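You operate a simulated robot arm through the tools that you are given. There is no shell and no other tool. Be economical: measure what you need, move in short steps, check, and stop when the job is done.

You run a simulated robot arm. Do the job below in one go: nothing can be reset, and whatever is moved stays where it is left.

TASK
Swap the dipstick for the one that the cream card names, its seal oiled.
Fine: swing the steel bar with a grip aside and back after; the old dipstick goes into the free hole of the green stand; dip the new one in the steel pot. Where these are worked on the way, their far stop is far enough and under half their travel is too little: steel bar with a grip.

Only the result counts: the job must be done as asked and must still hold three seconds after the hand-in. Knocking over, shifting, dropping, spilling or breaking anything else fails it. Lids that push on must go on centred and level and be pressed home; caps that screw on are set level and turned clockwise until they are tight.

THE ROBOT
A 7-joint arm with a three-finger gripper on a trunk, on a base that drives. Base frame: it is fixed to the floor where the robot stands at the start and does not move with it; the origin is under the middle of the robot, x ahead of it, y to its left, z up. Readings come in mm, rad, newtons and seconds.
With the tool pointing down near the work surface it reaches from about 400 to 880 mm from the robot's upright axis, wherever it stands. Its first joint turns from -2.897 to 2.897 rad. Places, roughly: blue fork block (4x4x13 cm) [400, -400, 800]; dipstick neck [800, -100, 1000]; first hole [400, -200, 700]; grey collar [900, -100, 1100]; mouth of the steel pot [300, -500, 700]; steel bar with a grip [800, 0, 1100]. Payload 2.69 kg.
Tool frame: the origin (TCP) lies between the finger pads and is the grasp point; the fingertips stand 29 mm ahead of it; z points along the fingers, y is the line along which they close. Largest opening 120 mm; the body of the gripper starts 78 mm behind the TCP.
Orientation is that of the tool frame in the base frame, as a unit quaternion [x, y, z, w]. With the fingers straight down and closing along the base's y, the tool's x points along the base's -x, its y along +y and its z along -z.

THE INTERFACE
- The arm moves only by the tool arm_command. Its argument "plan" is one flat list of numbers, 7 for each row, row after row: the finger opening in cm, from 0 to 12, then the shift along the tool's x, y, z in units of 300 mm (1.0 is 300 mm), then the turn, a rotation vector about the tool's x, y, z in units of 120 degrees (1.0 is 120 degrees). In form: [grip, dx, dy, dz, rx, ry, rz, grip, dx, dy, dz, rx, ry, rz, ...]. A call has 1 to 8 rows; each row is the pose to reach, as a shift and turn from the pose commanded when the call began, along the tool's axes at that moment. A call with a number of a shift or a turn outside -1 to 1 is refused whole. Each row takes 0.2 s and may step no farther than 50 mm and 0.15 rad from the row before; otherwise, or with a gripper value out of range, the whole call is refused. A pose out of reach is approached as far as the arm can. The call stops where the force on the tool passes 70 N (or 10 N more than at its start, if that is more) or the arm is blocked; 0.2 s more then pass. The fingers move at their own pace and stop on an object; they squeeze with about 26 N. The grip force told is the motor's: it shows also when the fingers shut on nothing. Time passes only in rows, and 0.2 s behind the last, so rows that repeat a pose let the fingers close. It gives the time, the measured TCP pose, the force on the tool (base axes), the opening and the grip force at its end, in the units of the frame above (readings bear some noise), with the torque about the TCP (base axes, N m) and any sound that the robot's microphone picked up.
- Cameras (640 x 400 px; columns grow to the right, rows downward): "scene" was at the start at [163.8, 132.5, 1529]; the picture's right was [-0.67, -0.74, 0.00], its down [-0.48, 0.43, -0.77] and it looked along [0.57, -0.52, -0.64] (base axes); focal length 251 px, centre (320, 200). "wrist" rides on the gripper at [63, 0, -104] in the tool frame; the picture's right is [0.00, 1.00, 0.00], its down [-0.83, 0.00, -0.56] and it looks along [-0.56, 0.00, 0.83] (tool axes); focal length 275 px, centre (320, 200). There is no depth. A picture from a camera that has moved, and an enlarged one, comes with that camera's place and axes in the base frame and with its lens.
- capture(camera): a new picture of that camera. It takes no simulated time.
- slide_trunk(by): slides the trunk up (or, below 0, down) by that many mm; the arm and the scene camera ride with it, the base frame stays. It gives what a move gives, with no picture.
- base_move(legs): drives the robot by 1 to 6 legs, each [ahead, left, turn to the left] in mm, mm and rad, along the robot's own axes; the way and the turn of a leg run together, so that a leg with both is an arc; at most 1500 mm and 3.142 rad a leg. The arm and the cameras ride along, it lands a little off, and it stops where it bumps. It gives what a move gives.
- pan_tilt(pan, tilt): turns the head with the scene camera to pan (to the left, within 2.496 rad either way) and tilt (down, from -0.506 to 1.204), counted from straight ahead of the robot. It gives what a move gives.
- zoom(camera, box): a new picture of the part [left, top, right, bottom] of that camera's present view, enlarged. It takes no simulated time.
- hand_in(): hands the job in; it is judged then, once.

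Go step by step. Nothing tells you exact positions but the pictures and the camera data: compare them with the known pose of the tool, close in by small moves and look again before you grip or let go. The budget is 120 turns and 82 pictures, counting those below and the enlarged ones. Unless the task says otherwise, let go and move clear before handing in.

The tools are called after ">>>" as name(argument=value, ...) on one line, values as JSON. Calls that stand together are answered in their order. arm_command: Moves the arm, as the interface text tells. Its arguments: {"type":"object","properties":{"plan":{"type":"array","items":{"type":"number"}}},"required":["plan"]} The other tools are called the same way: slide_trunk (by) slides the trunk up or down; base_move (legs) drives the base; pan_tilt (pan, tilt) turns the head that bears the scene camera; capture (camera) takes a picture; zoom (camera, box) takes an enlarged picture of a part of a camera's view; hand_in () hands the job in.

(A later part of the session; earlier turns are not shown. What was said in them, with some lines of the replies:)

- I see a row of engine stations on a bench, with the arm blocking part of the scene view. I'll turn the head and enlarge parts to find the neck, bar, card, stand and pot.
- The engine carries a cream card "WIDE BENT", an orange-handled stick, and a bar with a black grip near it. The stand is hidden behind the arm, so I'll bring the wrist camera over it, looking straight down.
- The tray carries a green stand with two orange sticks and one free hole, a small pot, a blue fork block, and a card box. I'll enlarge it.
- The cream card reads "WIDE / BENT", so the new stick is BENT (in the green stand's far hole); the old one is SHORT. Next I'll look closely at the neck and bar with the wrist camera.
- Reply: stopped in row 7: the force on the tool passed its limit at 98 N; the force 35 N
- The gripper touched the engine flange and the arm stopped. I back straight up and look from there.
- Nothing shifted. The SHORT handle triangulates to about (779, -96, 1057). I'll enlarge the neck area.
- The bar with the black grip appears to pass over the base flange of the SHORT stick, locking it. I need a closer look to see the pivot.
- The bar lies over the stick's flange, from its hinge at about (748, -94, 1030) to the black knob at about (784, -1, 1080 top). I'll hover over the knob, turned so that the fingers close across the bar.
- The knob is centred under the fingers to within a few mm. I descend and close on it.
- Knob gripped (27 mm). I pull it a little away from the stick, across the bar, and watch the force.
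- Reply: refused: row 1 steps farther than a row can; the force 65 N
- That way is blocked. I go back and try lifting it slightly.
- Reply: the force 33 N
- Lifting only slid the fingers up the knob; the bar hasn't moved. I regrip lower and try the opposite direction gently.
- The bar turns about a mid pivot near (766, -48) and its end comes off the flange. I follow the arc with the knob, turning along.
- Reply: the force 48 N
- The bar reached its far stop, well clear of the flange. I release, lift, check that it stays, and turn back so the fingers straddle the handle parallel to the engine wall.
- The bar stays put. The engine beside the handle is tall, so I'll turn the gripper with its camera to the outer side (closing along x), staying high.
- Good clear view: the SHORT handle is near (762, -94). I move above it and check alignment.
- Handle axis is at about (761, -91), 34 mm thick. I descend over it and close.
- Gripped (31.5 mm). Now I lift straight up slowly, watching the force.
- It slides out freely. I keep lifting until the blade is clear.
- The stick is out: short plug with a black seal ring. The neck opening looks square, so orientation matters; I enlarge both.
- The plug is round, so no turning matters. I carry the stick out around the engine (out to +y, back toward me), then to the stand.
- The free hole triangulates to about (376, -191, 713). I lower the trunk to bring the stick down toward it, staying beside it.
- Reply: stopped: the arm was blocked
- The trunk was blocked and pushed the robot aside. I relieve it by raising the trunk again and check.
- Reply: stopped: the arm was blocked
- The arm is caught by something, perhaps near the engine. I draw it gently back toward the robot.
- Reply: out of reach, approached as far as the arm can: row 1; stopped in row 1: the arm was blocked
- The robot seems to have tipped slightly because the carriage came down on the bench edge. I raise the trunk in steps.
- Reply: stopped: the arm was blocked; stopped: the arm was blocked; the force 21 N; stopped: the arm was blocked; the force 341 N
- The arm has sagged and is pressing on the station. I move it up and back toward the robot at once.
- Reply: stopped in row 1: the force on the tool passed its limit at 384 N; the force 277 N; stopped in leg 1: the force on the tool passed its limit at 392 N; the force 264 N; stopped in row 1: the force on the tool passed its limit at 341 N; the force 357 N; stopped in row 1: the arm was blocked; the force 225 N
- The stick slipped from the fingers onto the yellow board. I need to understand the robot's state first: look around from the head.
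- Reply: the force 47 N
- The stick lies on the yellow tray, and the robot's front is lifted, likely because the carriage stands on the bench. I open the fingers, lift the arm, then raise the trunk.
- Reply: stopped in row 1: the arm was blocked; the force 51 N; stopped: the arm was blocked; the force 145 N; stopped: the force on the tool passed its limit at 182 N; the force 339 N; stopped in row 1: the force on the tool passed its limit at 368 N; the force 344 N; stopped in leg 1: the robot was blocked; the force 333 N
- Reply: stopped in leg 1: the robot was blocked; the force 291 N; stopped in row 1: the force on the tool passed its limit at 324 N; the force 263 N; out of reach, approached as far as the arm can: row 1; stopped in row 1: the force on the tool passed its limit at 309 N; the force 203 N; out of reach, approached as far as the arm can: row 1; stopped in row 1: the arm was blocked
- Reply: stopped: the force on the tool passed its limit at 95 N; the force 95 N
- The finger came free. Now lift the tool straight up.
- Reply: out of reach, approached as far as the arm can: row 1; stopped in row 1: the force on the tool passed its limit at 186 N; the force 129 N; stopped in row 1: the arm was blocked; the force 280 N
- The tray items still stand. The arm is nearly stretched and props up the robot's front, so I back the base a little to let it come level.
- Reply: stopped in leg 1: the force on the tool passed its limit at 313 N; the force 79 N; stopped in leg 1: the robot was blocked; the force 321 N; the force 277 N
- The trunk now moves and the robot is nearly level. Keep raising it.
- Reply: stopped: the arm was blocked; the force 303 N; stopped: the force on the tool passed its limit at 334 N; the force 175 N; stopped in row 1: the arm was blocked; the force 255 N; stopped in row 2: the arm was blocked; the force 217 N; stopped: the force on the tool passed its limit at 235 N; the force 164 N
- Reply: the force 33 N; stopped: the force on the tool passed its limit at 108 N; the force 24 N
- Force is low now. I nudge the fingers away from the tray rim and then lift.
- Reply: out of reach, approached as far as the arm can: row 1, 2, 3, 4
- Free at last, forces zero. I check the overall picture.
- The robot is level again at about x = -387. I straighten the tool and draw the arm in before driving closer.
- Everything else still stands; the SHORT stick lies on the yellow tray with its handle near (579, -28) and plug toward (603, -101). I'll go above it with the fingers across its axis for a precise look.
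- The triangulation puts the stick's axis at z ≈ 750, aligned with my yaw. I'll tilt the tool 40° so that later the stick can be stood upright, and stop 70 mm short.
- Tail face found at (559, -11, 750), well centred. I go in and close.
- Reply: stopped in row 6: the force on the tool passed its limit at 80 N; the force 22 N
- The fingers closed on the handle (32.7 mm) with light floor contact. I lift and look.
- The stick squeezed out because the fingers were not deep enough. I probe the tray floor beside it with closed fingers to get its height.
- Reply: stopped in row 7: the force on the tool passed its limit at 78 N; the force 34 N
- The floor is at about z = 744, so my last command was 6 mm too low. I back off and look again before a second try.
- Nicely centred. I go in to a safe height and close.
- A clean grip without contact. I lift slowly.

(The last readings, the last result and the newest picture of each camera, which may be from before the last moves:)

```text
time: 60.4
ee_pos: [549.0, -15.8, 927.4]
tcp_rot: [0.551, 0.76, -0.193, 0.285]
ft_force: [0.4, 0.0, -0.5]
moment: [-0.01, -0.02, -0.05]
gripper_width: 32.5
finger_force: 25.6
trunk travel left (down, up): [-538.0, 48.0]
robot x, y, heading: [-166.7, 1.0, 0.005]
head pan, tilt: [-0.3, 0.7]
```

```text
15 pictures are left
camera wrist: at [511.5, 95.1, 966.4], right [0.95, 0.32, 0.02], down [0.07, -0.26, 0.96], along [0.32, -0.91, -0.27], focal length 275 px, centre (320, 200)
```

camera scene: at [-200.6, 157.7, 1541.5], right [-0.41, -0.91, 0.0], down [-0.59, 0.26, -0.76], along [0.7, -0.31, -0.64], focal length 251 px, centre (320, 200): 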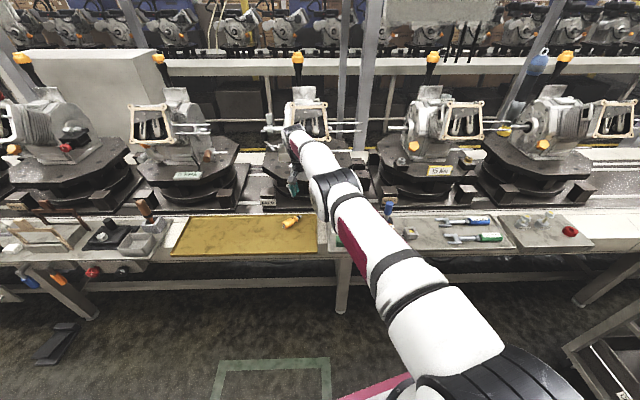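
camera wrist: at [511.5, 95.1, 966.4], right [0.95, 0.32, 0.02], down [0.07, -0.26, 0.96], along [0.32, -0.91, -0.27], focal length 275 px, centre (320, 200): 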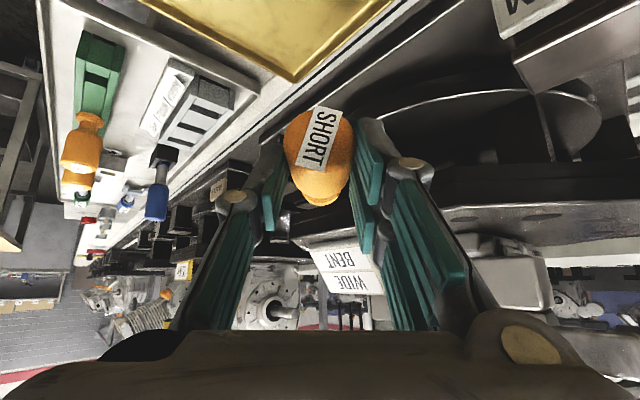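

The stick is held. I move toward the robot, clear of the engine, and turn the tool 90° about its closing axis to bring the plug straight down.

>>> arm_command(plan=[0, -0.004, -0.145, -0.015, 0, 0, 0, 0, -0.008, -0.29, -0.03, 0, 0, 0, 0, -0.012, -0.435, -0.046, 0, 0, 0, 0, -0.016, -0.58, -0.062, 0, 0, 0, 0, -0.016, -0.58, -0.062, 0, 0.068, 0, 0, -0.016, -0.58, -0.062, 0, 0.136, 0, 0, -0.016, -0.58, -0.062, 0, 0.204, 0, 0, -0.016, -0.58, -0.062, 0, 0.27, 0])

>>> arm_command(plan=[0, 0, 0, 0, 0, 0.069, 0, 0, 0, 0, 0, 0, 0.137, 0, 0, 0, 0, 0, 0, 0.206, 0, 0, 0, 0, 0, 0, 0.274, 0, 0, 0, 0, 0, 0, 0.343, 0, 0, 0, 0, 0, 0, 0.411, 0, 0, 0, 0, 0, 0, 0.48, 0])

>>> capture(camera="wrist")

```text
time: 62.2
ee_pos: [380.7, -62.3, 941.7]
tcp_rot: [0.582, 0.81, -0.031, 0.063]
ft_force: [0.2, 1.2, -0.1]
moment: [-0.12, 0.03, 0.01]
gripper_width: 32.7
finger_force: 26.3
trunk travel left (down, up): [-538.0, 48.0]
robot x, y, heading: [-169.0, 2.0, 0.001]
head pan, tilt: [-0.3, 0.7]
```

```text
time: 63.8
ee_pos: [381.6, -63.0, 941.4]
tcp_rot: [0.525, 0.739, 0.254, -0.336]
ft_force: [0.1, 0.7, -0.4]
moment: [-0.01, -0.02, -0.01]
gripper_width: 32.7
finger_force: 26.0
trunk travel left (down, up): [-538.0, 48.0]
robot x, y, heading: [-165.7, 0.6, 0.003]
head pan, tilt: [-0.3, 0.7]
```

```text
14 pictures are left
camera wrist: at [392.4, -99.8, 1056.9], right [0.95, 0.32, 0.03], down [0.32, -0.91, -0.28], along [-0.07, 0.27, -0.96], focal length 275 px, centre (320, 200)
```

wrist: 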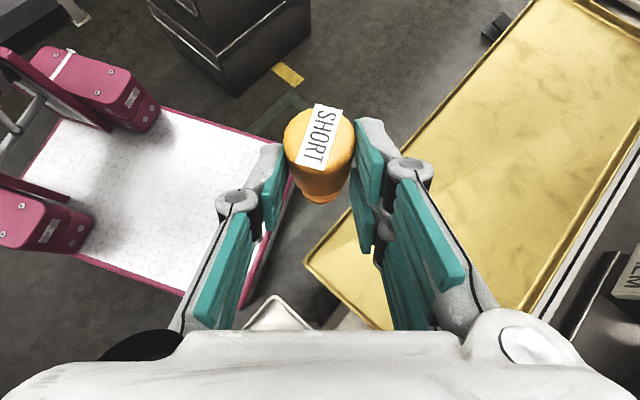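

The stick hangs plug-down; its axis is about (-6, +17) mm from the TCP. I bring it above the free hole, about 70 mm up, and look.

>>> arm_command(plan=[0, -0.13, -0.04, -0.037, 0, 0, 0, 0, -0.265, -0.083, -0.075, 0, 0, 0, 0, -0.4, -0.125, -0.112, 0, 0, 0, 0, -0.531, -0.166, -0.15, 0, 0, 0, 0, -0.531, -0.166, -0.15, 0, 0, 0])

>>> zoom(camera="wrist", box=[170, 80, 470, 320])

```text
time: 65.0
ee_pos: [379.1, -210.5, 849.8]
tcp_rot: [0.526, 0.74, 0.253, -0.335]
ft_force: [-2.2, 0.7, 19.9]
moment: [0.77, 0.27, -0.01]
gripper_width: 32.5
finger_force: 25.7
trunk travel left (down, up): [-538.0, 48.0]
robot x, y, heading: [-166.5, 1.3, 0.003]
head pan, tilt: [-0.3, 0.7]
```

```text
1.67 times, centred on (320, 200) of wrist
camera zoom: at [390.4, -246.3, 964.6], right [0.95, 0.32, 0.03], down [0.32, -0.91, -0.27], along [-0.07, 0.27, -0.96], focal length 459 px, centre (320, 200)
```

zoom: 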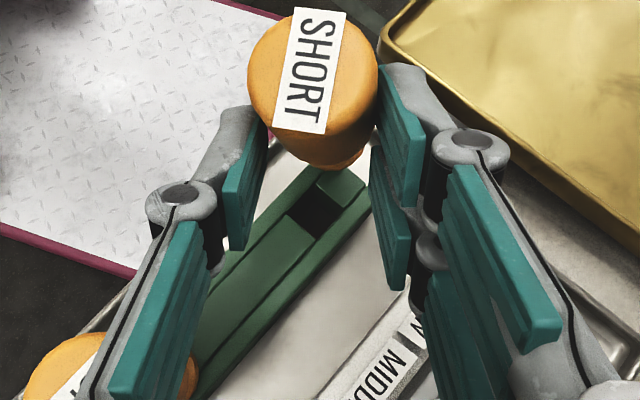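

The plug touched something on the way (20 N) and the stick swung in the grip by roughly 18°. I lift, turn the tool to bring it upright again, and look.

>>> arm_command(plan=[0, 0.09, 0.003, -0.075, 0, 0, 0, 0, 0.18, 0.007, -0.15, 0, -0.05, 0, 0, 0.18, 0.007, -0.15, 0, -0.1, 0, 0, 0.18, 0.007, -0.15, 0, -0.15, 0])

>>> capture(camera="wrist")

```text
time: 66.0
ee_pos: [380.2, -209.8, 918.8]
tcp_rot: [0.559, 0.783, 0.167, -0.214]
ft_force: [0.1, -0.4, -1.7]
moment: [-0.01, 0.02, 0.0]
gripper_width: 32.4
finger_force: 26.5
trunk travel left (down, up): [-538.0, 48.0]
robot x, y, heading: [-165.8, 1.6, -0.001]
head pan, tilt: [-0.3, 0.7]
```

```text
12 pictures are left
camera wrist: at [379.5, -209.6, 1040.3], right [0.95, 0.32, 0.02], down [0.32, -0.95, 0.04], along [0.04, -0.03, -1.0], focal length 275 px, centre (320, 200)
```

wrist: 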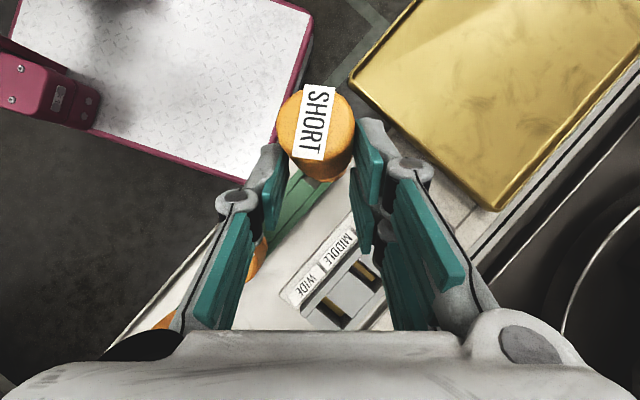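

The stick is now overcorrected by about 6° one way and leans about 4° sideways. I correct both and bring the tip to about 20 mm above the hole.

>>> arm_command(plan=[0, 0, 0, 0, 0.016, 0.027, 0.01, 0, -0.03, 0, 0.062, 0.032, 0.054, 0.0196, 0, -0.059, 0, 0.124, 0.032, 0.054, 0.0196])

>>> zoom(camera="wrist", box=[220, 70, 420, 270])

```text
time: 66.8
ee_pos: [380.0, -206.1, 876.6]
tcp_rot: [0.556, 0.764, 0.168, -0.281]
ft_force: [0.6, 1.0, 0.2]
moment: [-0.02, 0.02, 0.05]
gripper_width: 32.5
finger_force: 25.9
trunk travel left (down, up): [-538.0, 48.0]
robot x, y, heading: [-165.2, 2.5, 0.008]
head pan, tilt: [-0.3, 0.7]
```

```text
2.00 times, centred on (320, 170) of wrist
camera zoom: at [392.4, -214.7, 998.0], right [0.94, 0.33, -0.05], down [0.32, -0.94, -0.08], along [-0.08, 0.05, -1.0], focal length 551 px, centre (320, 260)
```

zoom: 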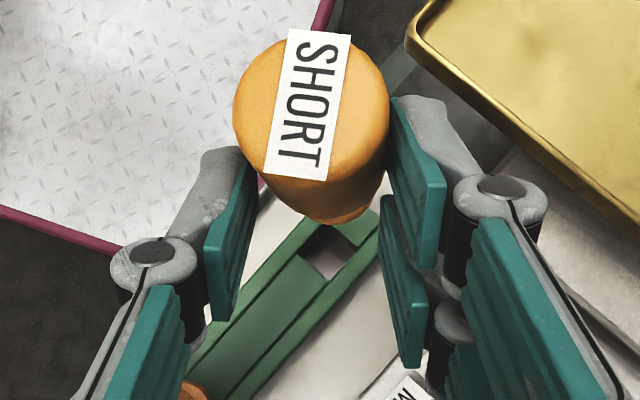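

The handle sits right at the fingertips, so the stick's axis is really at about (372, -178); the hole is at (376, -197). I shift by that and look again.

>>> arm_command(plan=[0, -0.04, -0.003, -0.004, 0, 0, 0, 0, -0.076, -0.005, -0.008, 0, 0, 0])

>>> pan_tilt(pan=-0.7, tilt=0.85)

>>> capture(camera="scene")

```text
time: 67.4
ee_pos: [382.9, -223.4, 864.6]
tcp_rot: [0.558, 0.763, 0.169, -0.281]
ft_force: [-0.7, -0.3, -0.3]
moment: [-0.04, 0.0, -0.03]
gripper_width: 32.3
finger_force: 25.9
trunk travel left (down, up): [-538.0, 48.0]
robot x, y, heading: [-169.0, -1.5, 0.005]
head pan, tilt: [-0.3, 0.7]
```

```text
time: 68.3
ee_pos: [383.4, -224.2, 865.7]
tcp_rot: [0.557, 0.764, 0.168, -0.281]
ft_force: [-0.7, -0.5, -1.3]
moment: [-0.04, -0.02, -0.02]
gripper_width: 32.3
finger_force: 25.5
trunk travel left (down, up): [-538.0, 48.0]
robot x, y, heading: [-171.1, 3.3, 0.005]
head pan, tilt: [-0.7, 0.85]
```

```text
10 pictures are left
camera scene: at [-21.2, 141.4, 1529.4], right [-0.64, -0.77, 0.0], down [-0.58, 0.48, -0.66], along [0.51, -0.42, -0.75], focal length 251 px, centre (320, 200)
```

scene: 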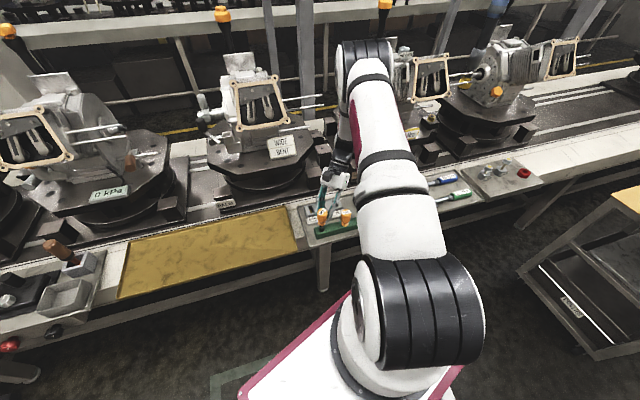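

The stand is visible from the head. I enlarge that part.

>>> zoom(camera="scene", box=[290, 175, 370, 245])

```text
5.71 times, centred on (330, 210) of scene
camera zoom: at [-21.2, 141.4, 1529.4], right [-0.64, -0.77, 0.0], down [-0.58, 0.48, -0.66], along [0.51, -0.42, -0.75], focal length 1435 px, centre (263, 143)
```

zoom: 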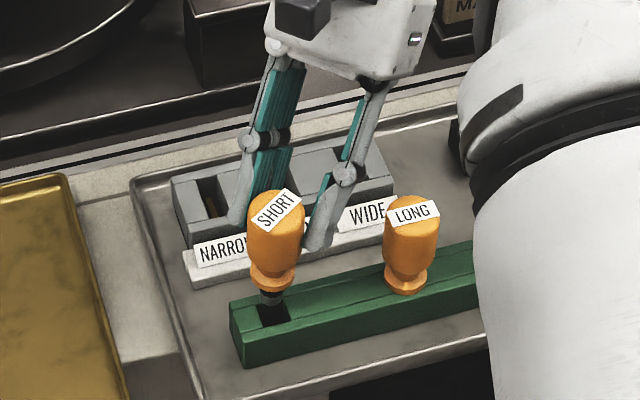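

Very useful: the plug hangs just above the hole, aligned within about 2 mm and upright. I lower it in small steps.

>>> arm_command(plan=[0, -0.003, -0.005, -0.002, 0, 0, 0, 0, -0.0215, -0.0035, 0.0216, 0, 0, 0, 0, -0.0317, -0.003, 0.0347, 0, 0, 0, 0, -0.042, -0.002, 0.0478, 0, 0, 0, 0, -0.05, -0.001, 0.058, 0, 0, 0])

>>> zoom(camera="scene", box=[290, 175, 370, 245])

```text
time: 69.5
ee_pos: [381.5, -224.3, 844.9]
tcp_rot: [0.556, 0.764, 0.168, -0.281]
ft_force: [-0.9, 0.2, 24.2]
moment: [0.54, 0.13, 0.04]
gripper_width: 32.0
finger_force: 25.4
trunk travel left (down, up): [-538.0, 48.0]
robot x, y, heading: [-169.7, 1.9, 0.005]
head pan, tilt: [-0.7, 0.85]
```

```text
5.71 times, centred on (330, 210) of scene
camera zoom: at [-22.0, 141.7, 1529.4], right [-0.64, -0.77, 0.0], down [-0.58, 0.48, -0.66], along [0.51, -0.42, -0.75], focal length 1435 px, centre (263, 143)
```

zoom: 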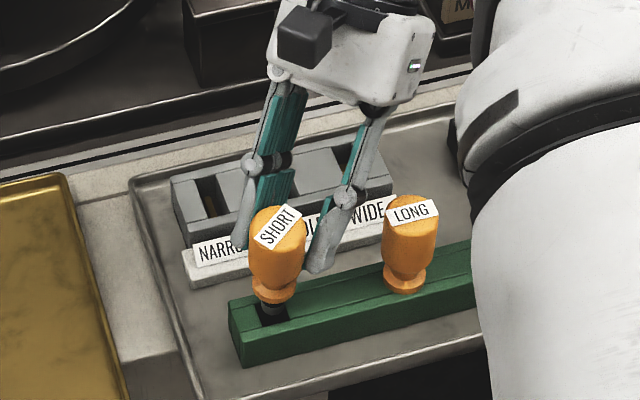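

The plug tip has met the rim (24 N). I feel for the hole with tiny sideways shifts under this light load.

>>> arm_command(plan=[0, -0.0022, -0.0043, -0.0014, 0, 0, 0, 0, -0.0032, -0.0041, 0, 0, 0, 0])

>>> arm_command(plan=[0, -0.0044, 0.0034, -0.0037, 0, 0, 0])

>>> arm_command(plan=[0, 0.0044, -0.0034, 0.0037, 0, 0, 0, 0, 0.0088, -0.0068, 0.0074, 0, 0, 0])

```text
time: 70.1
ee_pos: [380.8, -224.9, 842.8]
tcp_rot: [0.556, 0.763, 0.169, -0.282]
ft_force: [-1.4, 4.5, 22.7]
moment: [0.72, 0.06, 0.0]
gripper_width: 31.9
finger_force: 26.2
trunk travel left (down, up): [-538.0, 48.0]
robot x, y, heading: [-168.0, 3.2, 0.005]
head pan, tilt: [-0.7, 0.85]
```

```text
time: 70.5
ee_pos: [382.4, -226.0, 841.9]
tcp_rot: [0.556, 0.763, 0.169, -0.281]
ft_force: [-4.1, 7.9, 15.1]
moment: [0.89, 0.24, 0.01]
gripper_width: 31.9
finger_force: 26.5
trunk travel left (down, up): [-538.0, 48.0]
robot x, y, heading: [-169.0, 3.4, 0.005]
head pan, tilt: [-0.7, 0.85]
```

```text
time: 71.1
ee_pos: [380.6, -226.0, 842.2]
tcp_rot: [0.556, 0.764, 0.167, -0.281]
ft_force: [4.3, 1.2, 8.0]
moment: [0.26, -0.29, -0.1]
gripper_width: 31.9
finger_force: 25.9
trunk travel left (down, up): [-538.0, 48.0]
robot x, y, heading: [-162.8, 1.4, 0.002]
head pan, tilt: [-0.7, 0.85]
```

Sideways forces now oppose both directions, so the plug is in the hole. I centre and push down.

>>> arm_command(plan=[0, -0.0044, 0.0034, -0.0037, 0, 0, 0, 0, -0.0146, 0.0034, 0.0094, 0, 0, 0, 0, -0.0249, 0.0034, 0.0225, 0, 0, 0])

>>> zoom(camera="scene", box=[290, 175, 370, 245])

```text
time: 71.9
ee_pos: [380.6, -225.3, 832.5]
tcp_rot: [0.556, 0.763, 0.168, -0.282]
ft_force: [-1.5, 5.2, 0.0]
moment: [0.37, 0.03, -0.01]
gripper_width: 31.8
finger_force: 25.8
trunk travel left (down, up): [-538.0, 48.0]
robot x, y, heading: [-167.8, 1.2, 0.005]
head pan, tilt: [-0.7, 0.85]
```

```text
5.71 times, centred on (330, 210) of scene
camera zoom: at [-21.4, 141.7, 1529.3], right [-0.64, -0.77, 0.0], down [-0.58, 0.48, -0.66], along [0.51, -0.42, -0.75], focal length 1435 px, centre (263, 143)
```

zoom: 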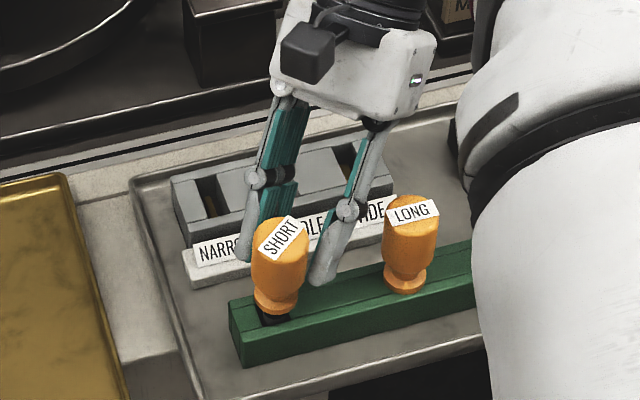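

It slides in freely; about 8 mm remain. I push it home, release, and back off along the fingers.

>>> arm_command(plan=[0, -0.0103, 0, 0.0131, 0, 0, 0, 0, -0.0185, 0, 0.0236, 0, 0, 0, 0, -0.0226, 0, 0.0288, 0, 0, 0])

>>> arm_command(plan=[3.8, 0, 0, 0, 0, 0, 0, 5, 0, 0, 0, 0, 0, 0, 6, 0, 0, -0.1, 0, 0, 0, 6, 0, 0, -0.25, 0, 0, 0, 6, 0, 0, -0.4, 0, 0, 0])

>>> zoom(camera="scene", box=[280, 175, 420, 260])

```text
time: 72.7
ee_pos: [380.4, -225.6, 821.7]
tcp_rot: [0.557, 0.763, 0.168, -0.282]
ft_force: [0.7, 8.7, 2.9]
moment: [0.56, 0.03, -0.08]
gripper_width: 31.8
finger_force: 25.8
trunk travel left (down, up): [-538.0, 48.0]
robot x, y, heading: [-166.4, 1.2, 0.003]
head pan, tilt: [-0.7, 0.85]
```

```text
time: 73.9
ee_pos: [410.1, -297.0, 914.5]
tcp_rot: [0.557, 0.764, 0.168, -0.281]
ft_force: [-0.1, 0.0, -0.1]
moment: [-0.02, -0.01, -0.01]
gripper_width: 59.9
finger_force: 0.1
trunk travel left (down, up): [-538.0, 48.0]
robot x, y, heading: [-168.0, -0.5, 0.006]
head pan, tilt: [-0.7, 0.85]
```

```text
4.57 times, centred on (350, 218) of scene
camera zoom: at [-21.2, 141.6, 1529.3], right [-0.64, -0.77, 0.0], down [-0.58, 0.48, -0.66], along [0.51, -0.42, -0.75], focal length 1148 px, centre (183, 120)
```

zoom: 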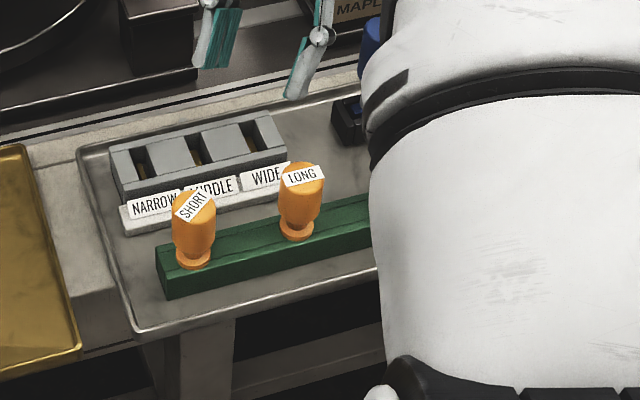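

SHORT is fully seated in the stand. Calibrating from it, the stand rim is at z ≈ 770 and BENT should be near (311, -364) with its top at z ≈ 833. I make the tool vertical and move toward it.

>>> arm_command(plan=[7, -0.003, -0.047, -0.016, -0.006, -0.063, 0, 7, -0.006, -0.094, -0.032, -0.012, -0.127, 0, 7, -0.009, -0.141, -0.048, -0.017, -0.19, 0, 7, -0.012, -0.188, -0.064, -0.023, -0.254, 0, 7, -0.015, -0.235, -0.08, -0.029, -0.317, 0])

```text
time: 75.1
ee_pos: [349.0, -335.0, 935.9]
tcp_rot: [0.589, 0.808, -0.001, 0.0]
ft_force: [-0.3, 0.4, 0.3]
moment: [0.03, 0.04, 0.0]
gripper_width: 69.9
finger_force: 0.0
trunk travel left (down, up): [-538.0, 48.0]
robot x, y, heading: [-171.0, 1.3, 0.006]
head pan, tilt: [-0.7, 0.85]
```

>>> arm_command(plan=[6, -0.018, -0.05, 0.007, 0, 0, 0.061, 6, -0.036, -0.1, 0.013, 0, 0, 0.122, 6, -0.053, -0.15, 0.02, 0, 0, 0.183])

>>> capture(camera="wrist")

```text
time: 75.9
ee_pos: [312.1, -363.0, 929.6]
tcp_rot: [0.732, 0.681, 0.001, 0.0]
ft_force: [0.6, 0.2, -0.4]
moment: [-0.01, 0.0, 0.0]
gripper_width: 59.9
finger_force: 0.1
trunk travel left (down, up): [-538.0, 48.0]
robot x, y, heading: [-165.9, -0.8, 0.008]
head pan, tilt: [-0.7, 0.85]
```

```text
5 pictures are left
camera wrist: at [317.1, -299.2, 1033.6], right [1.0, -0.07, 0.0], down [-0.06, -0.83, 0.56], along [-0.04, -0.55, -0.83], focal length 275 px, centre (320, 200)
```

wrist: 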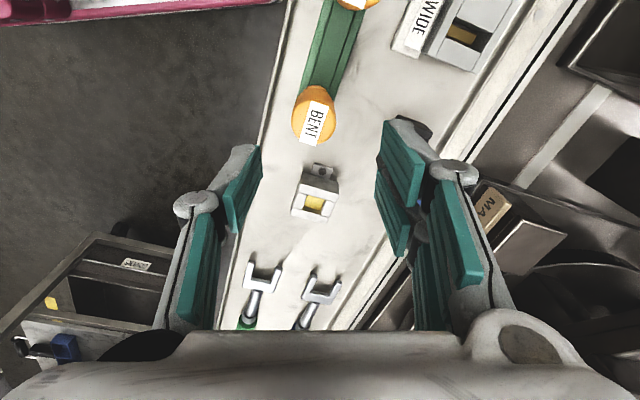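

BENT sits at about (308, -359). I descend over it and grip.

>>> arm_command(plan=[6, 0.011, -0.014, 0.14, 0, 0, 0, 6, 0.011, -0.014, 0.28, 0, 0, 0, 6, 0.011, -0.014, 0.385, 0, 0, 0, 4, 0.011, -0.014, 0.385, 0, 0, 0, 2, 0.011, -0.014, 0.385, 0, 0, 0, 0, 0.011, -0.014, 0.385, 0, 0, 0, 0, 0.011, -0.014, 0.385, 0, 0, 0])

>>> arm_command(plan=[0, 0, 0, -0.03, 0, 0, 0, 0, 0, 0, -0.08, 0, 0, 0, 0, 0, 0, -0.18, 0, 0, 0, 0, 0, 0, -0.3, 0, 0, 0])

```text
time: 77.5
ee_pos: [308.8, -358.3, 815.0]
tcp_rot: [0.732, 0.681, 0.0, -0.001]
ft_force: [0.7, 0.9, -0.3]
moment: [-0.03, 0.0, 0.02]
gripper_width: 31.8
finger_force: 26.0
trunk travel left (down, up): [-538.0, 48.0]
robot x, y, heading: [-165.6, -0.8, 0.005]
head pan, tilt: [-0.7, 0.85]
```

```text
time: 78.5
ee_pos: [308.2, -359.8, 904.4]
tcp_rot: [0.732, 0.681, 0.0, -0.002]
ft_force: [-0.4, 0.7, -0.7]
moment: [0.05, 0.01, -0.01]
gripper_width: 32.1
finger_force: 26.1
trunk travel left (down, up): [-538.0, 48.0]
robot x, y, heading: [-165.2, -0.4, 0.001]
head pan, tilt: [-0.7, 0.85]
```

BENT is held. I carry it over to the pot and look.

>>> arm_command(plan=[0, -0.12, 0, 0, 0, 0, 0, 0, -0.24, 0, 0, 0, 0, 0, 0, -0.361, 0, 0, 0, 0, 0, 0, -0.361, 0, 0, 0, 0, 0])

>>> zoom(camera="wrist", box=[240, 40, 400, 200])

```text
time: 79.5
ee_pos: [299.8, -467.0, 903.6]
tcp_rot: [0.733, 0.681, 0.0, -0.001]
ft_force: [1.0, -0.9, -1.0]
moment: [0.03, 0.02, -0.04]
gripper_width: 32.2
finger_force: 26.6
trunk travel left (down, up): [-538.0, 48.0]
robot x, y, heading: [-165.3, 3.3, 0.006]
head pan, tilt: [-0.7, 0.85]
```

```text
2.50 times, centred on (320, 120) of wrist
camera zoom: at [306.2, -403.7, 1008.1], right [1.0, -0.07, 0.0], down [-0.06, -0.83, 0.56], along [-0.04, -0.55, -0.83], focal length 688 px, centre (320, 400)
```

zoom: 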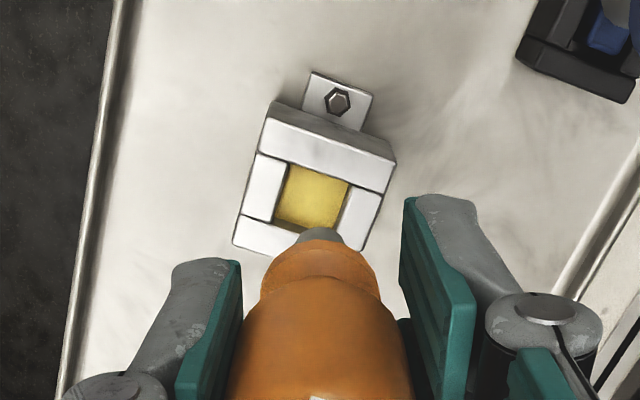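

The pot's mouth triangulates to about (298, -485), z 750–780. I shift over it and lower carefully, watching the force.

>>> arm_command(plan=[0, -0.074, -0.007, 0, 0, 0, 0, 0, -0.074, -0.007, 0.1, 0, 0, 0, 0, -0.074, -0.007, 0.16, 0, 0, 0])

>>> zoom(camera="wrist", box=[240, 60, 400, 220])

```text
time: 80.3
ee_pos: [296.0, -490.8, 855.4]
tcp_rot: [0.732, 0.681, 0.0, -0.001]
ft_force: [-0.8, 0.2, -1.5]
moment: [-0.02, -0.02, -0.03]
gripper_width: 31.9
finger_force: 26.0
trunk travel left (down, up): [-538.0, 48.0]
robot x, y, heading: [-164.1, -0.3, 0.005]
head pan, tilt: [-0.7, 0.85]
```

```text
2.50 times, centred on (320, 140) of wrist
camera zoom: at [302.6, -426.2, 960.0], right [1.0, -0.07, 0.0], down [-0.06, -0.83, 0.56], along [-0.04, -0.55, -0.83], focal length 688 px, centre (320, 350)
```

zoom: 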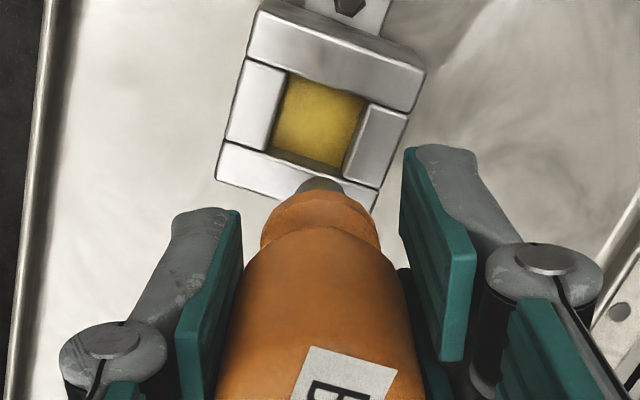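

The pot mouth settles at about (298, -478, 765). I shift to line up and lower stepwise; contact near TCP 837 would mean the rim, free travel below that means it's in.

>>> arm_command(plan=[0, 0.051, 0.0, 0, 0, 0, 0, 0, 0.051, 0.0, 0.03, 0, 0, 0, 0, 0.051, 0.0, 0.05, 0, 0, 0, 0, 0.051, 0.0, 0.06, 0, 0, 0, 0, 0.051, 0.0, 0.07, 0, 0, 0, 0, 0.051, 0.0, 0.08, 0, 0, 0])

```text
time: 81.7
ee_pos: [296.9, -475.4, 832.1]
tcp_rot: [0.732, 0.681, 0.0, 0.001]
ft_force: [-0.7, -0.7, -1.2]
moment: [-0.01, 0.05, 0.0]
gripper_width: 32.1
finger_force: 25.6
trunk travel left (down, up): [-538.0, 48.0]
robot x, y, heading: [-166.6, 2.4, -0.002]
head pan, tilt: [-0.7, 0.85]
```

>>> arm_command(plan=[0, 0, 0, 0.01, 0, 0, 0, 0, 0, 0, 0.02, 0, 0, 0, 0, 0, 0, 0.03, 0, 0, 0])

```text
time: 82.5
ee_pos: [297.5, -474.7, 822.8]
tcp_rot: [0.732, 0.681, 0.0, 0.001]
ft_force: [-1.1, -0.4, -0.8]
moment: [0.01, -0.04, -0.01]
gripper_width: 31.9
finger_force: 25.9
trunk travel left (down, up): [-538.0, 48.0]
robot x, y, heading: [-164.8, -1.1, 0.0]
head pan, tilt: [-0.7, 0.85]
```

>>> arm_command(plan=[0, 0, 0, 0.01, 0, 0, 0, 0, 0, 0, 0.02, 0, 0, 0, 0, 0, 0, 0.03, 0, 0, 0])

```text
time: 83.3
ee_pos: [295.5, -475.2, 814.9]
tcp_rot: [0.733, 0.681, 0.0, 0.0]
ft_force: [-1.3, 4.9, 23.0]
moment: [-0.07, 0.09, 0.03]
gripper_width: 32.2
finger_force: 25.8
trunk travel left (down, up): [-538.0, 48.0]
robot x, y, heading: [-169.2, -0.7, 0.005]
head pan, tilt: [-0.7, 0.85]
```

Contact at 815: I need to see whether this is the tip on the rim or the flange seated.

>>> zoom(camera="wrist", box=[240, 60, 400, 220])

```text
2.50 times, centred on (320, 140) of wrist
camera zoom: at [303.1, -410.4, 919.6], right [1.0, -0.07, 0.0], down [-0.06, -0.83, 0.56], along [-0.04, -0.56, -0.83], focal length 688 px, centre (320, 350)
```

zoom: 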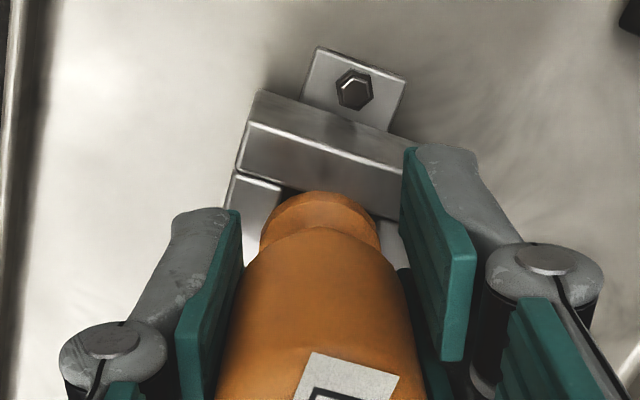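

The plug is fully inside the pot with the flange at the rim, so the seal is in the oil. I lift it out straight and carry it back up and around.

>>> arm_command(plan=[0, 0, 0, 0, 0, 0, 0, 0, 0, 0, -0.03, 0, 0, 0, 0, 0, 0, -0.08, 0, 0, 0, 0, 0, 0, -0.2, 0, 0, 0, 0, 0, 0, -0.35, 0, 0, 0, 0, 0, 0, -0.5, 0, 0, 0])

>>> arm_command(plan=[0, 0.12, 0.0, -0.07, 0, 0, 0, 0, 0.25, 0.0, -0.14, 0, 0, 0, 0, 0.38, 0.0, -0.21, 0, 0, 0, 0, 0.51, 0.0, -0.28, 0, 0, 0, 0, 0.64, 0.0, -0.35, 0, 0, 0, 0, 0.77, 0.0, -0.42, 0, 0, 0, 0, 0.9, 0.0, -0.49, 0, 0, 0, 0, 1.0, 0.0, -0.56, 0, 0, 0])

```text
time: 84.7
ee_pos: [296.1, -475.0, 963.6]
tcp_rot: [0.732, 0.681, 0.0, -0.001]
ft_force: [-0.2, -0.5, -0.1]
moment: [0.03, 0.02, -0.02]
gripper_width: 32.1
finger_force: 25.8
trunk travel left (down, up): [-538.0, 48.0]
robot x, y, heading: [-165.1, 3.5, 0.004]
head pan, tilt: [-0.7, 0.85]
```

```text
time: 86.5
ee_pos: [318.4, -174.8, 1134.0]
tcp_rot: [0.733, 0.68, -0.001, 0.001]
ft_force: [0.1, 0.0, -0.6]
moment: [0.02, 0.01, 0.0]
gripper_width: 32.0
finger_force: 26.5
trunk travel left (down, up): [-538.0, 48.0]
robot x, y, heading: [-163.8, 1.4, -0.002]
head pan, tilt: [-0.7, 0.85]
```

>>> arm_command(plan=[0, 0.11, 0, -0.077, 0, 0, 0, 0, 0.22, 0, -0.153, 0, 0, 0, 0, 0.33, 0, -0.23, 0, 0, 0, 0, 0.44, 0, -0.307, 0, 0, 0, 0, 0.55, 0, -0.383, 0, 0, 0])

>>> base_move(legs=[[165, 0, 0]])

```text
time: 87.7
ee_pos: [330.9, -10.7, 1247.2]
tcp_rot: [0.733, 0.68, 0.0, -0.001]
ft_force: [-0.3, 0.5, -0.4]
moment: [0.03, -0.01, 0.0]
gripper_width: 32.1
finger_force: 26.2
trunk travel left (down, up): [-538.0, 48.0]
robot x, y, heading: [-164.9, 0.3, 0.004]
head pan, tilt: [-0.7, 0.85]
```

```text
time: 89.1
ee_pos: [494.7, -10.8, 1246.0]
tcp_rot: [0.733, 0.68, 0.0, 0.0]
ft_force: [0.2, -0.2, 0.4]
moment: [-0.01, 0.01, -0.01]
gripper_width: 32.0
finger_force: 25.9
trunk travel left (down, up): [-538.0, 48.0]
robot x, y, heading: [-0.6, 1.7, -0.001]
head pan, tilt: [-0.7, 0.85]
```

>>> arm_command(plan=[0, 0.011, 0.147, 0, 0, 0, 0, 0, 0.022, 0.295, 0, 0, 0, 0, 0, 0.033, 0.442, 0, 0, 0, 0, 0, 0.044, 0.589, 0, 0, 0, 0, 0, 0.055, 0.737, 0, 0, 0, 0, 0, 0.065, 0.884, 0, 0, 0, 0])

>>> arm_command(plan=[0, -0.13, 0.01, 0, 0, 0, 0, 0, -0.256, 0.018, 0, 0, 0, 0, 0, -0.256, 0.018, 0.15, 0, 0, 0, 0, -0.256, 0.018, 0.3, 0, 0, 0, 0, -0.256, 0.018, 0.42, 0, 0, 0])

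>>> zoom(camera="wrist", box=[240, 60, 400, 220])

```text
time: 90.5
ee_pos: [760.8, -11.6, 1246.4]
tcp_rot: [0.732, 0.681, 0.001, 0.0]
ft_force: [-0.3, 0.3, -0.9]
moment: [0.03, -0.05, -0.01]
gripper_width: 32.0
finger_force: 26.5
trunk travel left (down, up): [-538.0, 48.0]
robot x, y, heading: [-5.4, -2.3, 0.004]
head pan, tilt: [-0.7, 0.85]
```

```text
time: 91.7
ee_pos: [761.4, -90.3, 1120.9]
tcp_rot: [0.733, 0.68, 0.001, 0.0]
ft_force: [-0.7, -1.6, -0.6]
moment: [-0.01, 0.0, 0.0]
gripper_width: 31.9
finger_force: 26.0
trunk travel left (down, up): [-538.0, 48.0]
robot x, y, heading: [-0.2, 3.4, 0.0]
head pan, tilt: [-0.7, 0.85]
```

```text
2.50 times, centred on (320, 140) of wrist
camera zoom: at [766.8, -25.0, 1225.0], right [1.0, -0.07, 0.0], down [-0.06, -0.83, 0.56], along [-0.04, -0.55, -0.83], focal length 688 px, centre (320, 350)
```

zoom: 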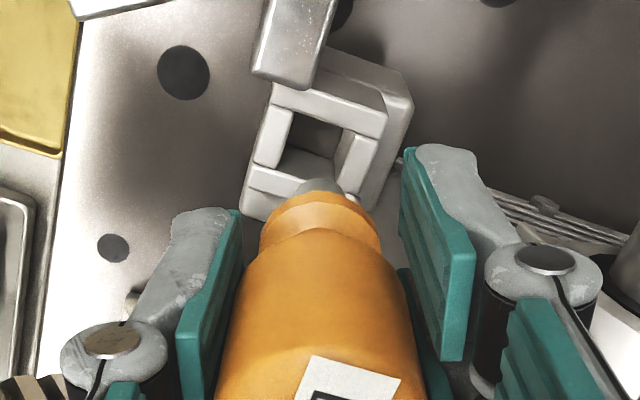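

The neck opening is in view; calibrated against the pot result, I need to shift about +4.5 mm in y. I lower in small steps.

>>> arm_command(plan=[0, 0.0148, -0.004, 0, 0, 0, 0, 0, 0.0148, -0.004, 0.05, 0, 0, 0, 0, 0.0148, -0.004, 0.08, 0, 0, 0, 0, 0.0148, -0.004, 0.09, 0, 0, 0, 0, 0.0148, -0.004, 0.1, 0, 0, 0])

>>> arm_command(plan=[0, 0, 0, 0.01, 0, 0, 0, 0, 0, 0, 0.02, 0, 0, 0])

```text
time: 92.9
ee_pos: [759.9, -83.9, 1089.8]
tcp_rot: [0.733, 0.681, 0.0, 0.0]
ft_force: [0.0, -0.1, 0.2]
moment: [0.01, 0.03, 0.0]
gripper_width: 31.8
finger_force: 25.9
trunk travel left (down, up): [-538.0, 48.0]
robot x, y, heading: [0.8, -0.6, -0.001]
head pan, tilt: [-0.7, 0.85]
```

```text
time: 93.5
ee_pos: [760.4, -84.0, 1084.2]
tcp_rot: [0.733, 0.681, -0.001, 0.0]
ft_force: [0.0, 0.0, -0.1]
moment: [-0.02, -0.01, 0.01]
gripper_width: 32.0
finger_force: 26.4
trunk travel left (down, up): [-538.0, 48.0]
robot x, y, heading: [-1.7, -1.0, -0.002]
head pan, tilt: [-0.7, 0.85]
```

>>> arm_command(plan=[0, -0.003, 0, 0.01, 0, 0, 0, 0, -0.003, 0, 0.02, 0, 0, 0])

>>> arm_command(plan=[0, 0, 0, 0.007, 0, 0, 0, 0, 0, 0, 0.014, 0, 0, 0])

```text
time: 94.1
ee_pos: [760.4, -84.3, 1078.3]
tcp_rot: [0.732, 0.681, 0.0, 0.0]
ft_force: [-0.5, 0.3, -0.9]
moment: [0.0, 0.02, 0.0]
gripper_width: 32.1
finger_force: 25.5
trunk travel left (down, up): [-538.0, 48.0]
robot x, y, heading: [1.5, 1.2, 0.002]
head pan, tilt: [-0.7, 0.85]
```

```text
time: 94.7
ee_pos: [760.2, -84.3, 1074.5]
tcp_rot: [0.732, 0.681, 0.0, 0.0]
ft_force: [-0.3, -0.2, -0.9]
moment: [0.01, -0.01, -0.03]
gripper_width: 31.8
finger_force: 25.5
trunk travel left (down, up): [-538.0, 48.0]
robot x, y, heading: [-0.5, 0.1, 0.003]
head pan, tilt: [-0.7, 0.85]
```

No contact down to 1074, so the plug is apparently entering. Continue to the seat.

>>> arm_command(plan=[0, 0, 0, 0.01, 0, 0, 0, 0, 0, 0, 0.018, 0, 0, 0])

```text
time: 95.3
ee_pos: [759.3, -84.0, 1069.2]
tcp_rot: [0.733, 0.681, 0.0, 0.001]
ft_force: [0.6, 0.7, 0.1]
moment: [0.0, 0.01, -0.02]
gripper_width: 32.0
finger_force: 25.9
trunk travel left (down, up): [-538.0, 48.0]
robot x, y, heading: [-2.1, 0.1, -0.001]
head pan, tilt: [-0.7, 0.85]
```

>>> arm_command(plan=[0, 0, 0, 0.008, 0, 0, 0, 0, 0, 0, 0.016, 0, 0, 0])

```text
time: 95.9
ee_pos: [759.6, -85.6, 1066.3]
tcp_rot: [0.733, 0.681, 0.0, 0.0]
ft_force: [-2.5, 0.8, 11.9]
moment: [-0.16, 0.09, -0.01]
gripper_width: 32.1
finger_force: 25.7
trunk travel left (down, up): [-538.0, 48.0]
robot x, y, heading: [-3.1, -1.9, -0.0]
head pan, tilt: [-0.7, 0.85]
```

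Contact at 1066, just where SHORT was seated. I test sideways whether the plug is captured.

>>> arm_command(plan=[0, 0, 0.008, 0, 0, 0, 0])

>>> arm_command(plan=[0, 0, -0.016, 0, 0, 0, 0])

>>> arm_command(plan=[0, 0, 0.008, 0, 0, 0, 0, 0, 0.008, 0.008, 0, 0, 0, 0])

>>> arm_command(plan=[0, -0.016, 0, 0, 0, 0, 0])

```text
time: 96.3
ee_pos: [761.3, -85.7, 1064.9]
tcp_rot: [0.733, 0.681, 0.0, 0.0]
ft_force: [-6.5, 0.8, 17.3]
moment: [-0.22, 0.12, -0.02]
gripper_width: 32.0
finger_force: 25.8
trunk travel left (down, up): [-538.0, 48.0]
robot x, y, heading: [-4.3, 3.4, 0.005]
head pan, tilt: [-0.7, 0.85]
```

```text
time: 96.7
ee_pos: [758.8, -83.9, 1064.8]
tcp_rot: [0.733, 0.681, 0.002, 0.002]
ft_force: [6.9, -1.0, 17.1]
moment: [-0.25, -0.19, 0.06]
gripper_width: 32.3
finger_force: 25.9
trunk travel left (down, up): [-538.0, 48.0]
robot x, y, heading: [-1.5, -1.5, -0.005]
head pan, tilt: [-0.7, 0.85]
```

```text
time: 97.3
ee_pos: [757.7, -85.0, 1065.6]
tcp_rot: [0.733, 0.68, -0.001, 0.001]
ft_force: [-1.5, -7.2, 22.6]
moment: [-0.35, 0.04, -0.01]
gripper_width: 31.6
finger_force: 26.1
trunk travel left (down, up): [-538.0, 48.0]
robot x, y, heading: [-2.9, 0.9, 0.001]
head pan, tilt: [-0.7, 0.85]
```

```text
time: 97.7
ee_pos: [757.9, -84.6, 1064.8]
tcp_rot: [0.732, 0.681, 0.002, -0.001]
ft_force: [-1.5, 4.2, 21.5]
moment: [-0.07, 0.06, -0.01]
gripper_width: 32.0
finger_force: 25.7
trunk travel left (down, up): [-538.0, 48.0]
robot x, y, heading: [-3.2, 2.3, 0.002]
head pan, tilt: [-0.7, 0.85]
```

The moments place the contact about 25 mm below the TCP, at flange level, so the plug is in the neck. I release, rise, and press the handle's top gently with closed fingers to make sure it is home.

>>> arm_command(plan=[0, 0.008, 0, -0.003, 0, 0, 0, 4, 0.008, 0, -0.003, 0, 0, 0, 6, 0.008, 0, -0.003, 0, 0, 0, 6, 0.008, 0, -0.12, 0, 0, 0, 6, 0.008, 0, -0.27, 0, 0, 0, 3, 0.008, 0, -0.36, 0, 0, 0, 0, 0.008, 0, -0.36, 0, 0, 0, 0, 0.008, 0, -0.36, 0, 0, 0])

>>> zoom(camera="wrist", box=[220, 40, 420, 240])

```text
time: 99.5
ee_pos: [758.7, -82.4, 1171.7]
tcp_rot: [0.733, 0.681, 0.0, 0.0]
ft_force: [-0.6, 0.3, -0.1]
moment: [-0.03, -0.01, 0.01]
gripper_width: 0.2
finger_force: 25.6
trunk travel left (down, up): [-538.0, 48.0]
robot x, y, heading: [-2.8, 3.0, 0.004]
head pan, tilt: [-0.7, 0.85]
```

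```text
2.00 times, centred on (320, 140) of wrist
camera zoom: at [765.4, -19.2, 1275.6], right [1.0, -0.07, 0.0], down [-0.06, -0.83, 0.56], along [-0.04, -0.55, -0.83], focal length 551 px, centre (320, 320)
```

zoom: 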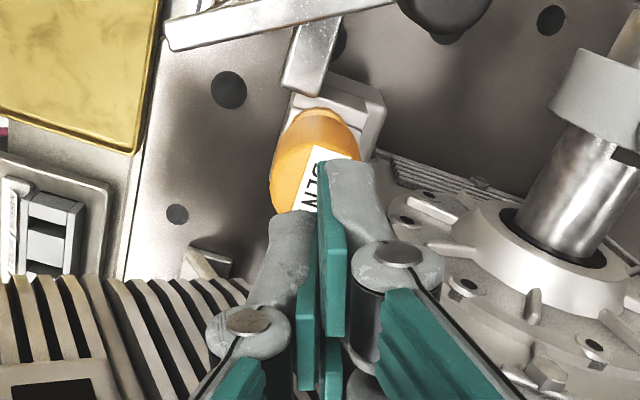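

BENT stands in the neck with its flange over the opening. I press its top gently to be sure it is home.

>>> arm_command(plan=[0, -0.0147, 0.006, 0.04, 0, 0, 0, 0, -0.0147, 0.006, 0.08, 0, 0, 0, 0, -0.0147, 0.006, 0.095, 0, 0, 0, 0, -0.0147, 0.006, 0.105, 0, 0, 0])

```text
time: 100.5
ee_pos: [762.3, -88.7, 1141.3]
tcp_rot: [0.733, 0.681, 0.0, 0.0]
ft_force: [-0.3, -0.8, -0.9]
moment: [-0.07, -0.03, 0.01]
gripper_width: 0.0
finger_force: 26.7
trunk travel left (down, up): [-538.0, 48.0]
robot x, y, heading: [-2.0, 2.5, 0.001]
head pan, tilt: [-0.7, 0.85]
```

>>> arm_command(plan=[0, 0, -0.004, 0.01, 0, 0, 0, 0, 0, -0.004, 0.02, 0, 0, 0, 0, 0, -0.004, 0.03, 0, 0, 0])

```text
time: 101.3
ee_pos: [761.1, -89.3, 1131.2]
tcp_rot: [0.733, 0.68, -0.001, 0.0]
ft_force: [-0.4, 0.5, 0.4]
moment: [0.0, 0.01, 0.02]
gripper_width: 0.0
finger_force: 25.8
trunk travel left (down, up): [-538.0, 48.0]
robot x, y, heading: [-5.1, -0.2, 0.005]
head pan, tilt: [-0.7, 0.85]
```

>>> arm_command(plan=[0, 0, 0, 0.012, 0, 0, 0, 0, 0, 0, 0.024, 0, 0, 0, 0, 0, 0, 0.034, 0, 0, 0])

```text
time: 102.1
ee_pos: [760.1, -89.7, 1120.8]
tcp_rot: [0.732, 0.681, -0.001, 0.0]
ft_force: [-0.2, -0.1, 0.6]
moment: [-0.02, 0.01, 0.01]
gripper_width: 0.1
finger_force: 26.0
trunk travel left (down, up): [-538.0, 48.0]
robot x, y, heading: [-6.3, 0.2, 0.002]
head pan, tilt: [-0.7, 0.85]
```

>>> arm_command(plan=[0, 0, 0, 0.01, 0, 0, 0, 0, 0, 0, 0.02, 0, 0, 0])

>>> arm_command(plan=[0, 0, 0, 0.01, 0, 0, 0])

```text
time: 102.7
ee_pos: [759.3, -88.8, 1118.7]
tcp_rot: [0.732, 0.681, 0.001, 0.001]
ft_force: [-1.8, 0.6, 17.6]
moment: [0.03, 0.07, 0.0]
gripper_width: 5.9
finger_force: 25.7
trunk travel left (down, up): [-538.0, 48.0]
robot x, y, heading: [1.8, 5.0, 0.003]
head pan, tilt: [-0.7, 0.85]
```

```text
time: 103.1
ee_pos: [760.5, -89.0, 1118.3]
tcp_rot: [0.733, 0.68, 0.003, 0.003]
ft_force: [-4.0, 1.9, 46.8]
moment: [0.05, 0.1, 0.02]
gripper_width: 5.7
finger_force: 26.5
trunk travel left (down, up): [-538.0, 48.0]
robot x, y, heading: [-2.9, 1.3, -0.002]
head pan, tilt: [-0.7, 0.85]
```

Pressed at 47 N without movement, and the top's height (≈1089) matches the seated SHORT. Now I go to the bar's knob at (811, -29).

>>> arm_command(plan=[0, 0, 0, -0.13, 0, 0, 0, 0, 0, 0, -0.27, 0, 0, 0, 3, 0.1, 0.075, -0.27, 0, 0, 0, 5.5, 0.212, 0.155, -0.27, 0, 0, 0, 5.5, 0.212, 0.155, -0.13, 0, 0, 0, 5.5, 0.212, 0.155, 0.02, 0, 0, 0, 5.5, 0.212, 0.155, 0.15, 0, 0, 0])

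>>> arm_command(plan=[3.5, 0, 0, 0, 0, 0, 0, 0, 0, 0, 0, 0, 0, 0, 0, 0, 0, 0, 0, 0, 0])

```text
time: 104.7
ee_pos: [811.2, -29.9, 1069.5]
tcp_rot: [0.733, 0.681, 0.001, 0.0]
ft_force: [-2.2, 1.4, 14.3]
moment: [-0.02, 0.57, -0.03]
gripper_width: 58.0
finger_force: 2.0
trunk travel left (down, up): [-538.0, 48.0]
robot x, y, heading: [-4.9, 4.8, -0.004]
head pan, tilt: [-0.7, 0.85]
```

```text
time: 105.5
ee_pos: [803.5, -28.8, 1071.8]
tcp_rot: [0.732, 0.681, -0.006, -0.007]
ft_force: [-29.6, 2.0, 28.7]
moment: [-0.22, 1.17, -0.2]
gripper_width: 26.6
finger_force: 44.8
trunk travel left (down, up): [-538.0, 48.0]
robot x, y, heading: [-5.3, 3.4, 0.002]
head pan, tilt: [-0.7, 0.85]
stopped in row 3: the force on the tool passed its limit at 70 N (the readings are from after the stop); the commanded pose is now the measured one
```

A fingertip rests on the bar. I open a little, rise 5 mm, and regrip.

>>> arm_command(plan=[3.5, 0, 0, -0.005, 0, 0, 0, 3.8, 0, 0.012, -0.022, 0, 0, 0, 3.8, 0, 0.02, -0.022, 0, 0, 0, 0, 0, 0.02, -0.022, 0, 0, 0, 0, 0, 0.02, -0.022, 0, 0, 0])

```text
time: 106.7
ee_pos: [805.6, -29.4, 1072.8]
tcp_rot: [0.733, 0.68, -0.01, -0.013]
ft_force: [-51.6, 4.7, -9.8]
moment: [-0.39, -0.21, -0.28]
gripper_width: 31.4
finger_force: 26.2
trunk travel left (down, up): [-538.0, 48.0]
robot x, y, heading: [-6.6, -0.7, 0.002]
head pan, tilt: [-0.7, 0.85]
```

The tool was pushing the knob against its stop. I recentre to x ≈ 803 and close again.

>>> arm_command(plan=[4.5, 0, -0.005, 0, 0, 0, 0, 4.5, 0, -0.01, 0, 0, 0, 0, 0, 0, -0.01, 0, 0, 0, 0, 0, 0, -0.01, 0, 0, 0, 0])

```text
time: 107.7
ee_pos: [803.6, -29.3, 1074.9]
tcp_rot: [0.733, 0.68, -0.009, -0.011]
ft_force: [-51.5, 3.1, 12.2]
moment: [-0.49, 0.23, -0.39]
gripper_width: 26.5
finger_force: 44.7
trunk travel left (down, up): [-538.0, 48.0]
robot x, y, heading: [-5.8, 3.4, -0.001]
head pan, tilt: [-0.7, 0.85]
```

The knob is gripped (26.5 mm). I swing it back along the arc.

>>> arm_command(plan=[0, 0.028, -0.002, -0.003, 0, 0, 0, 0, 0.0447, -0.006, -0.005, 0, 0, 0, 0, 0.0613, -0.02, -0.005, 0, 0, 0, 0, 0.0718, -0.0373, -0.005, 0, 0, 0])

```text
time: 108.7
ee_pos: [800.0, -9.8, 1075.2]
tcp_rot: [0.733, 0.68, -0.007, -0.006]
ft_force: [-24.8, -23.7, -7.8]
moment: [-0.96, 0.76, 0.08]
gripper_width: 27.5
finger_force: 45.1
trunk travel left (down, up): [-538.0, 48.0]
robot x, y, heading: [-5.4, 4.8, -0.001]
head pan, tilt: [-0.7, 0.85]
```

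>>> arm_command(plan=[0, 0.006, -0.018, 0, 0, 0, 0, 0, 0.012, -0.036, 0, 0, 0, 0, 0, 0.014, -0.05, 0, 0, 0, 0])

```text
time: 109.5
ee_pos: [791.5, 4.8, 1076.3]
tcp_rot: [0.731, 0.683, 0.0, -0.005]
ft_force: [21.8, 8.9, -14.1]
moment: [0.59, -0.71, 0.66]
gripper_width: 26.5
finger_force: 44.9
trunk travel left (down, up): [-538.0, 48.0]
robot x, y, heading: [-2.6, 6.3, 0.004]
head pan, tilt: [-0.7, 0.85]
```

>>> arm_command(plan=[0, -0.011, -0.016, 0, 0, 0, 0, 0, -0.022, -0.032, 0, 0, 0, 0])

```text
time: 110.1
ee_pos: [778.6, -2.3, 1077.6]
tcp_rot: [0.732, 0.681, -0.001, -0.006]
ft_force: [32.0, 30.6, 1.7]
moment: [0.95, -0.66, 0.33]
gripper_width: 26.1
finger_force: 45.7
trunk travel left (down, up): [-538.0, 48.0]
robot x, y, heading: [-2.2, 3.3, 0.005]
head pan, tilt: [-0.7, 0.85]
```

The knob is back at its original place and stop (779, -2). I let go, rise and move clear.

>>> arm_command(plan=[2.7, 0.005, 0.005, 0, 0, 0, 0, 4, 0.01, 0.01, 0, 0, 0, 0, 5, 0.01, 0.01, 0, 0, 0, 0, 5, 0.01, 0.01, -0.13, 0, 0, 0, 5, 0.01, 0.01, -0.28, 0, 0, 0, 5, 0.01, 0.01, -0.43, 0, 0, 0, 5, 0.01, 0.01, -0.56, 0, 0, 0])

>>> arm_command(plan=[5, 0.02, -0.14, 0, 0, 0, 0, 5, 0.04, -0.28, 0, 0, 0, 0, 5, 0.06, -0.42, 0, 0, 0, 0, 5, 0.06, -0.56, 0, 0, 0, 0])

```text
time: 111.7
ee_pos: [779.9, -4.5, 1241.9]
tcp_rot: [0.733, 0.68, -0.005, -0.007]
ft_force: [0.3, 0.9, 0.1]
moment: [-0.02, 0.02, -0.02]
gripper_width: 50.0
finger_force: 0.1
trunk travel left (down, up): [-538.0, 48.0]
robot x, y, heading: [-0.6, 2.3, 0.003]
head pan, tilt: [-0.7, 0.85]
```

```text
time: 112.7
ee_pos: [615.3, 24.7, 1246.4]
tcp_rot: [0.733, 0.681, -0.005, -0.007]
ft_force: [0.0, 0.2, -1.0]
moment: [0.0, 0.05, 0.0]
gripper_width: 50.0
finger_force: 0.0
trunk travel left (down, up): [-538.0, 48.0]
robot x, y, heading: [-9.2, 4.6, 0.005]
head pan, tilt: [-0.7, 0.85]
```

By force and pose the swap looks complete: SHORT was seen seated in the stand, BENT was dipped and sits in the neck, and the bar is back. The arm is clear, but I have no pictures left to confirm the bar and the rest of the bench. I hand in.

>>> hand_in()

```text
The job is handed in.
```

I handed the job in with the swap done, but it wasn't clean: I dropped the old dipstick once on the way, and that alone may fail it.

- **New dipstick:** BENT, the one the cream card names, was dipped in the steel pot until its flange met the rim. It is now in the neck, and a 47 N press on its top didn't move it.
- **Old dipstick:** SHORT is seated in the free hole of the green stand; a picture confirmed it.
- **Steel bar:** I swung it aside to its far stop and later back to its first position. I confirmed its return only from the gripper's position and the force, because I had no pictures left.
- **Mishaps:**
  - Early on, the gripper touched the engine flange once; a later picture showed nothing had moved.
  - Lowering the trunk over the bench then tipped the robot. The tool pressed against the station and bench with up to about 390 N, and SHORT fell onto the yellow tray.
  - In later pictures the stand, pot, fork block and tools stood where they had been. I did not check the whole bench again at the end.
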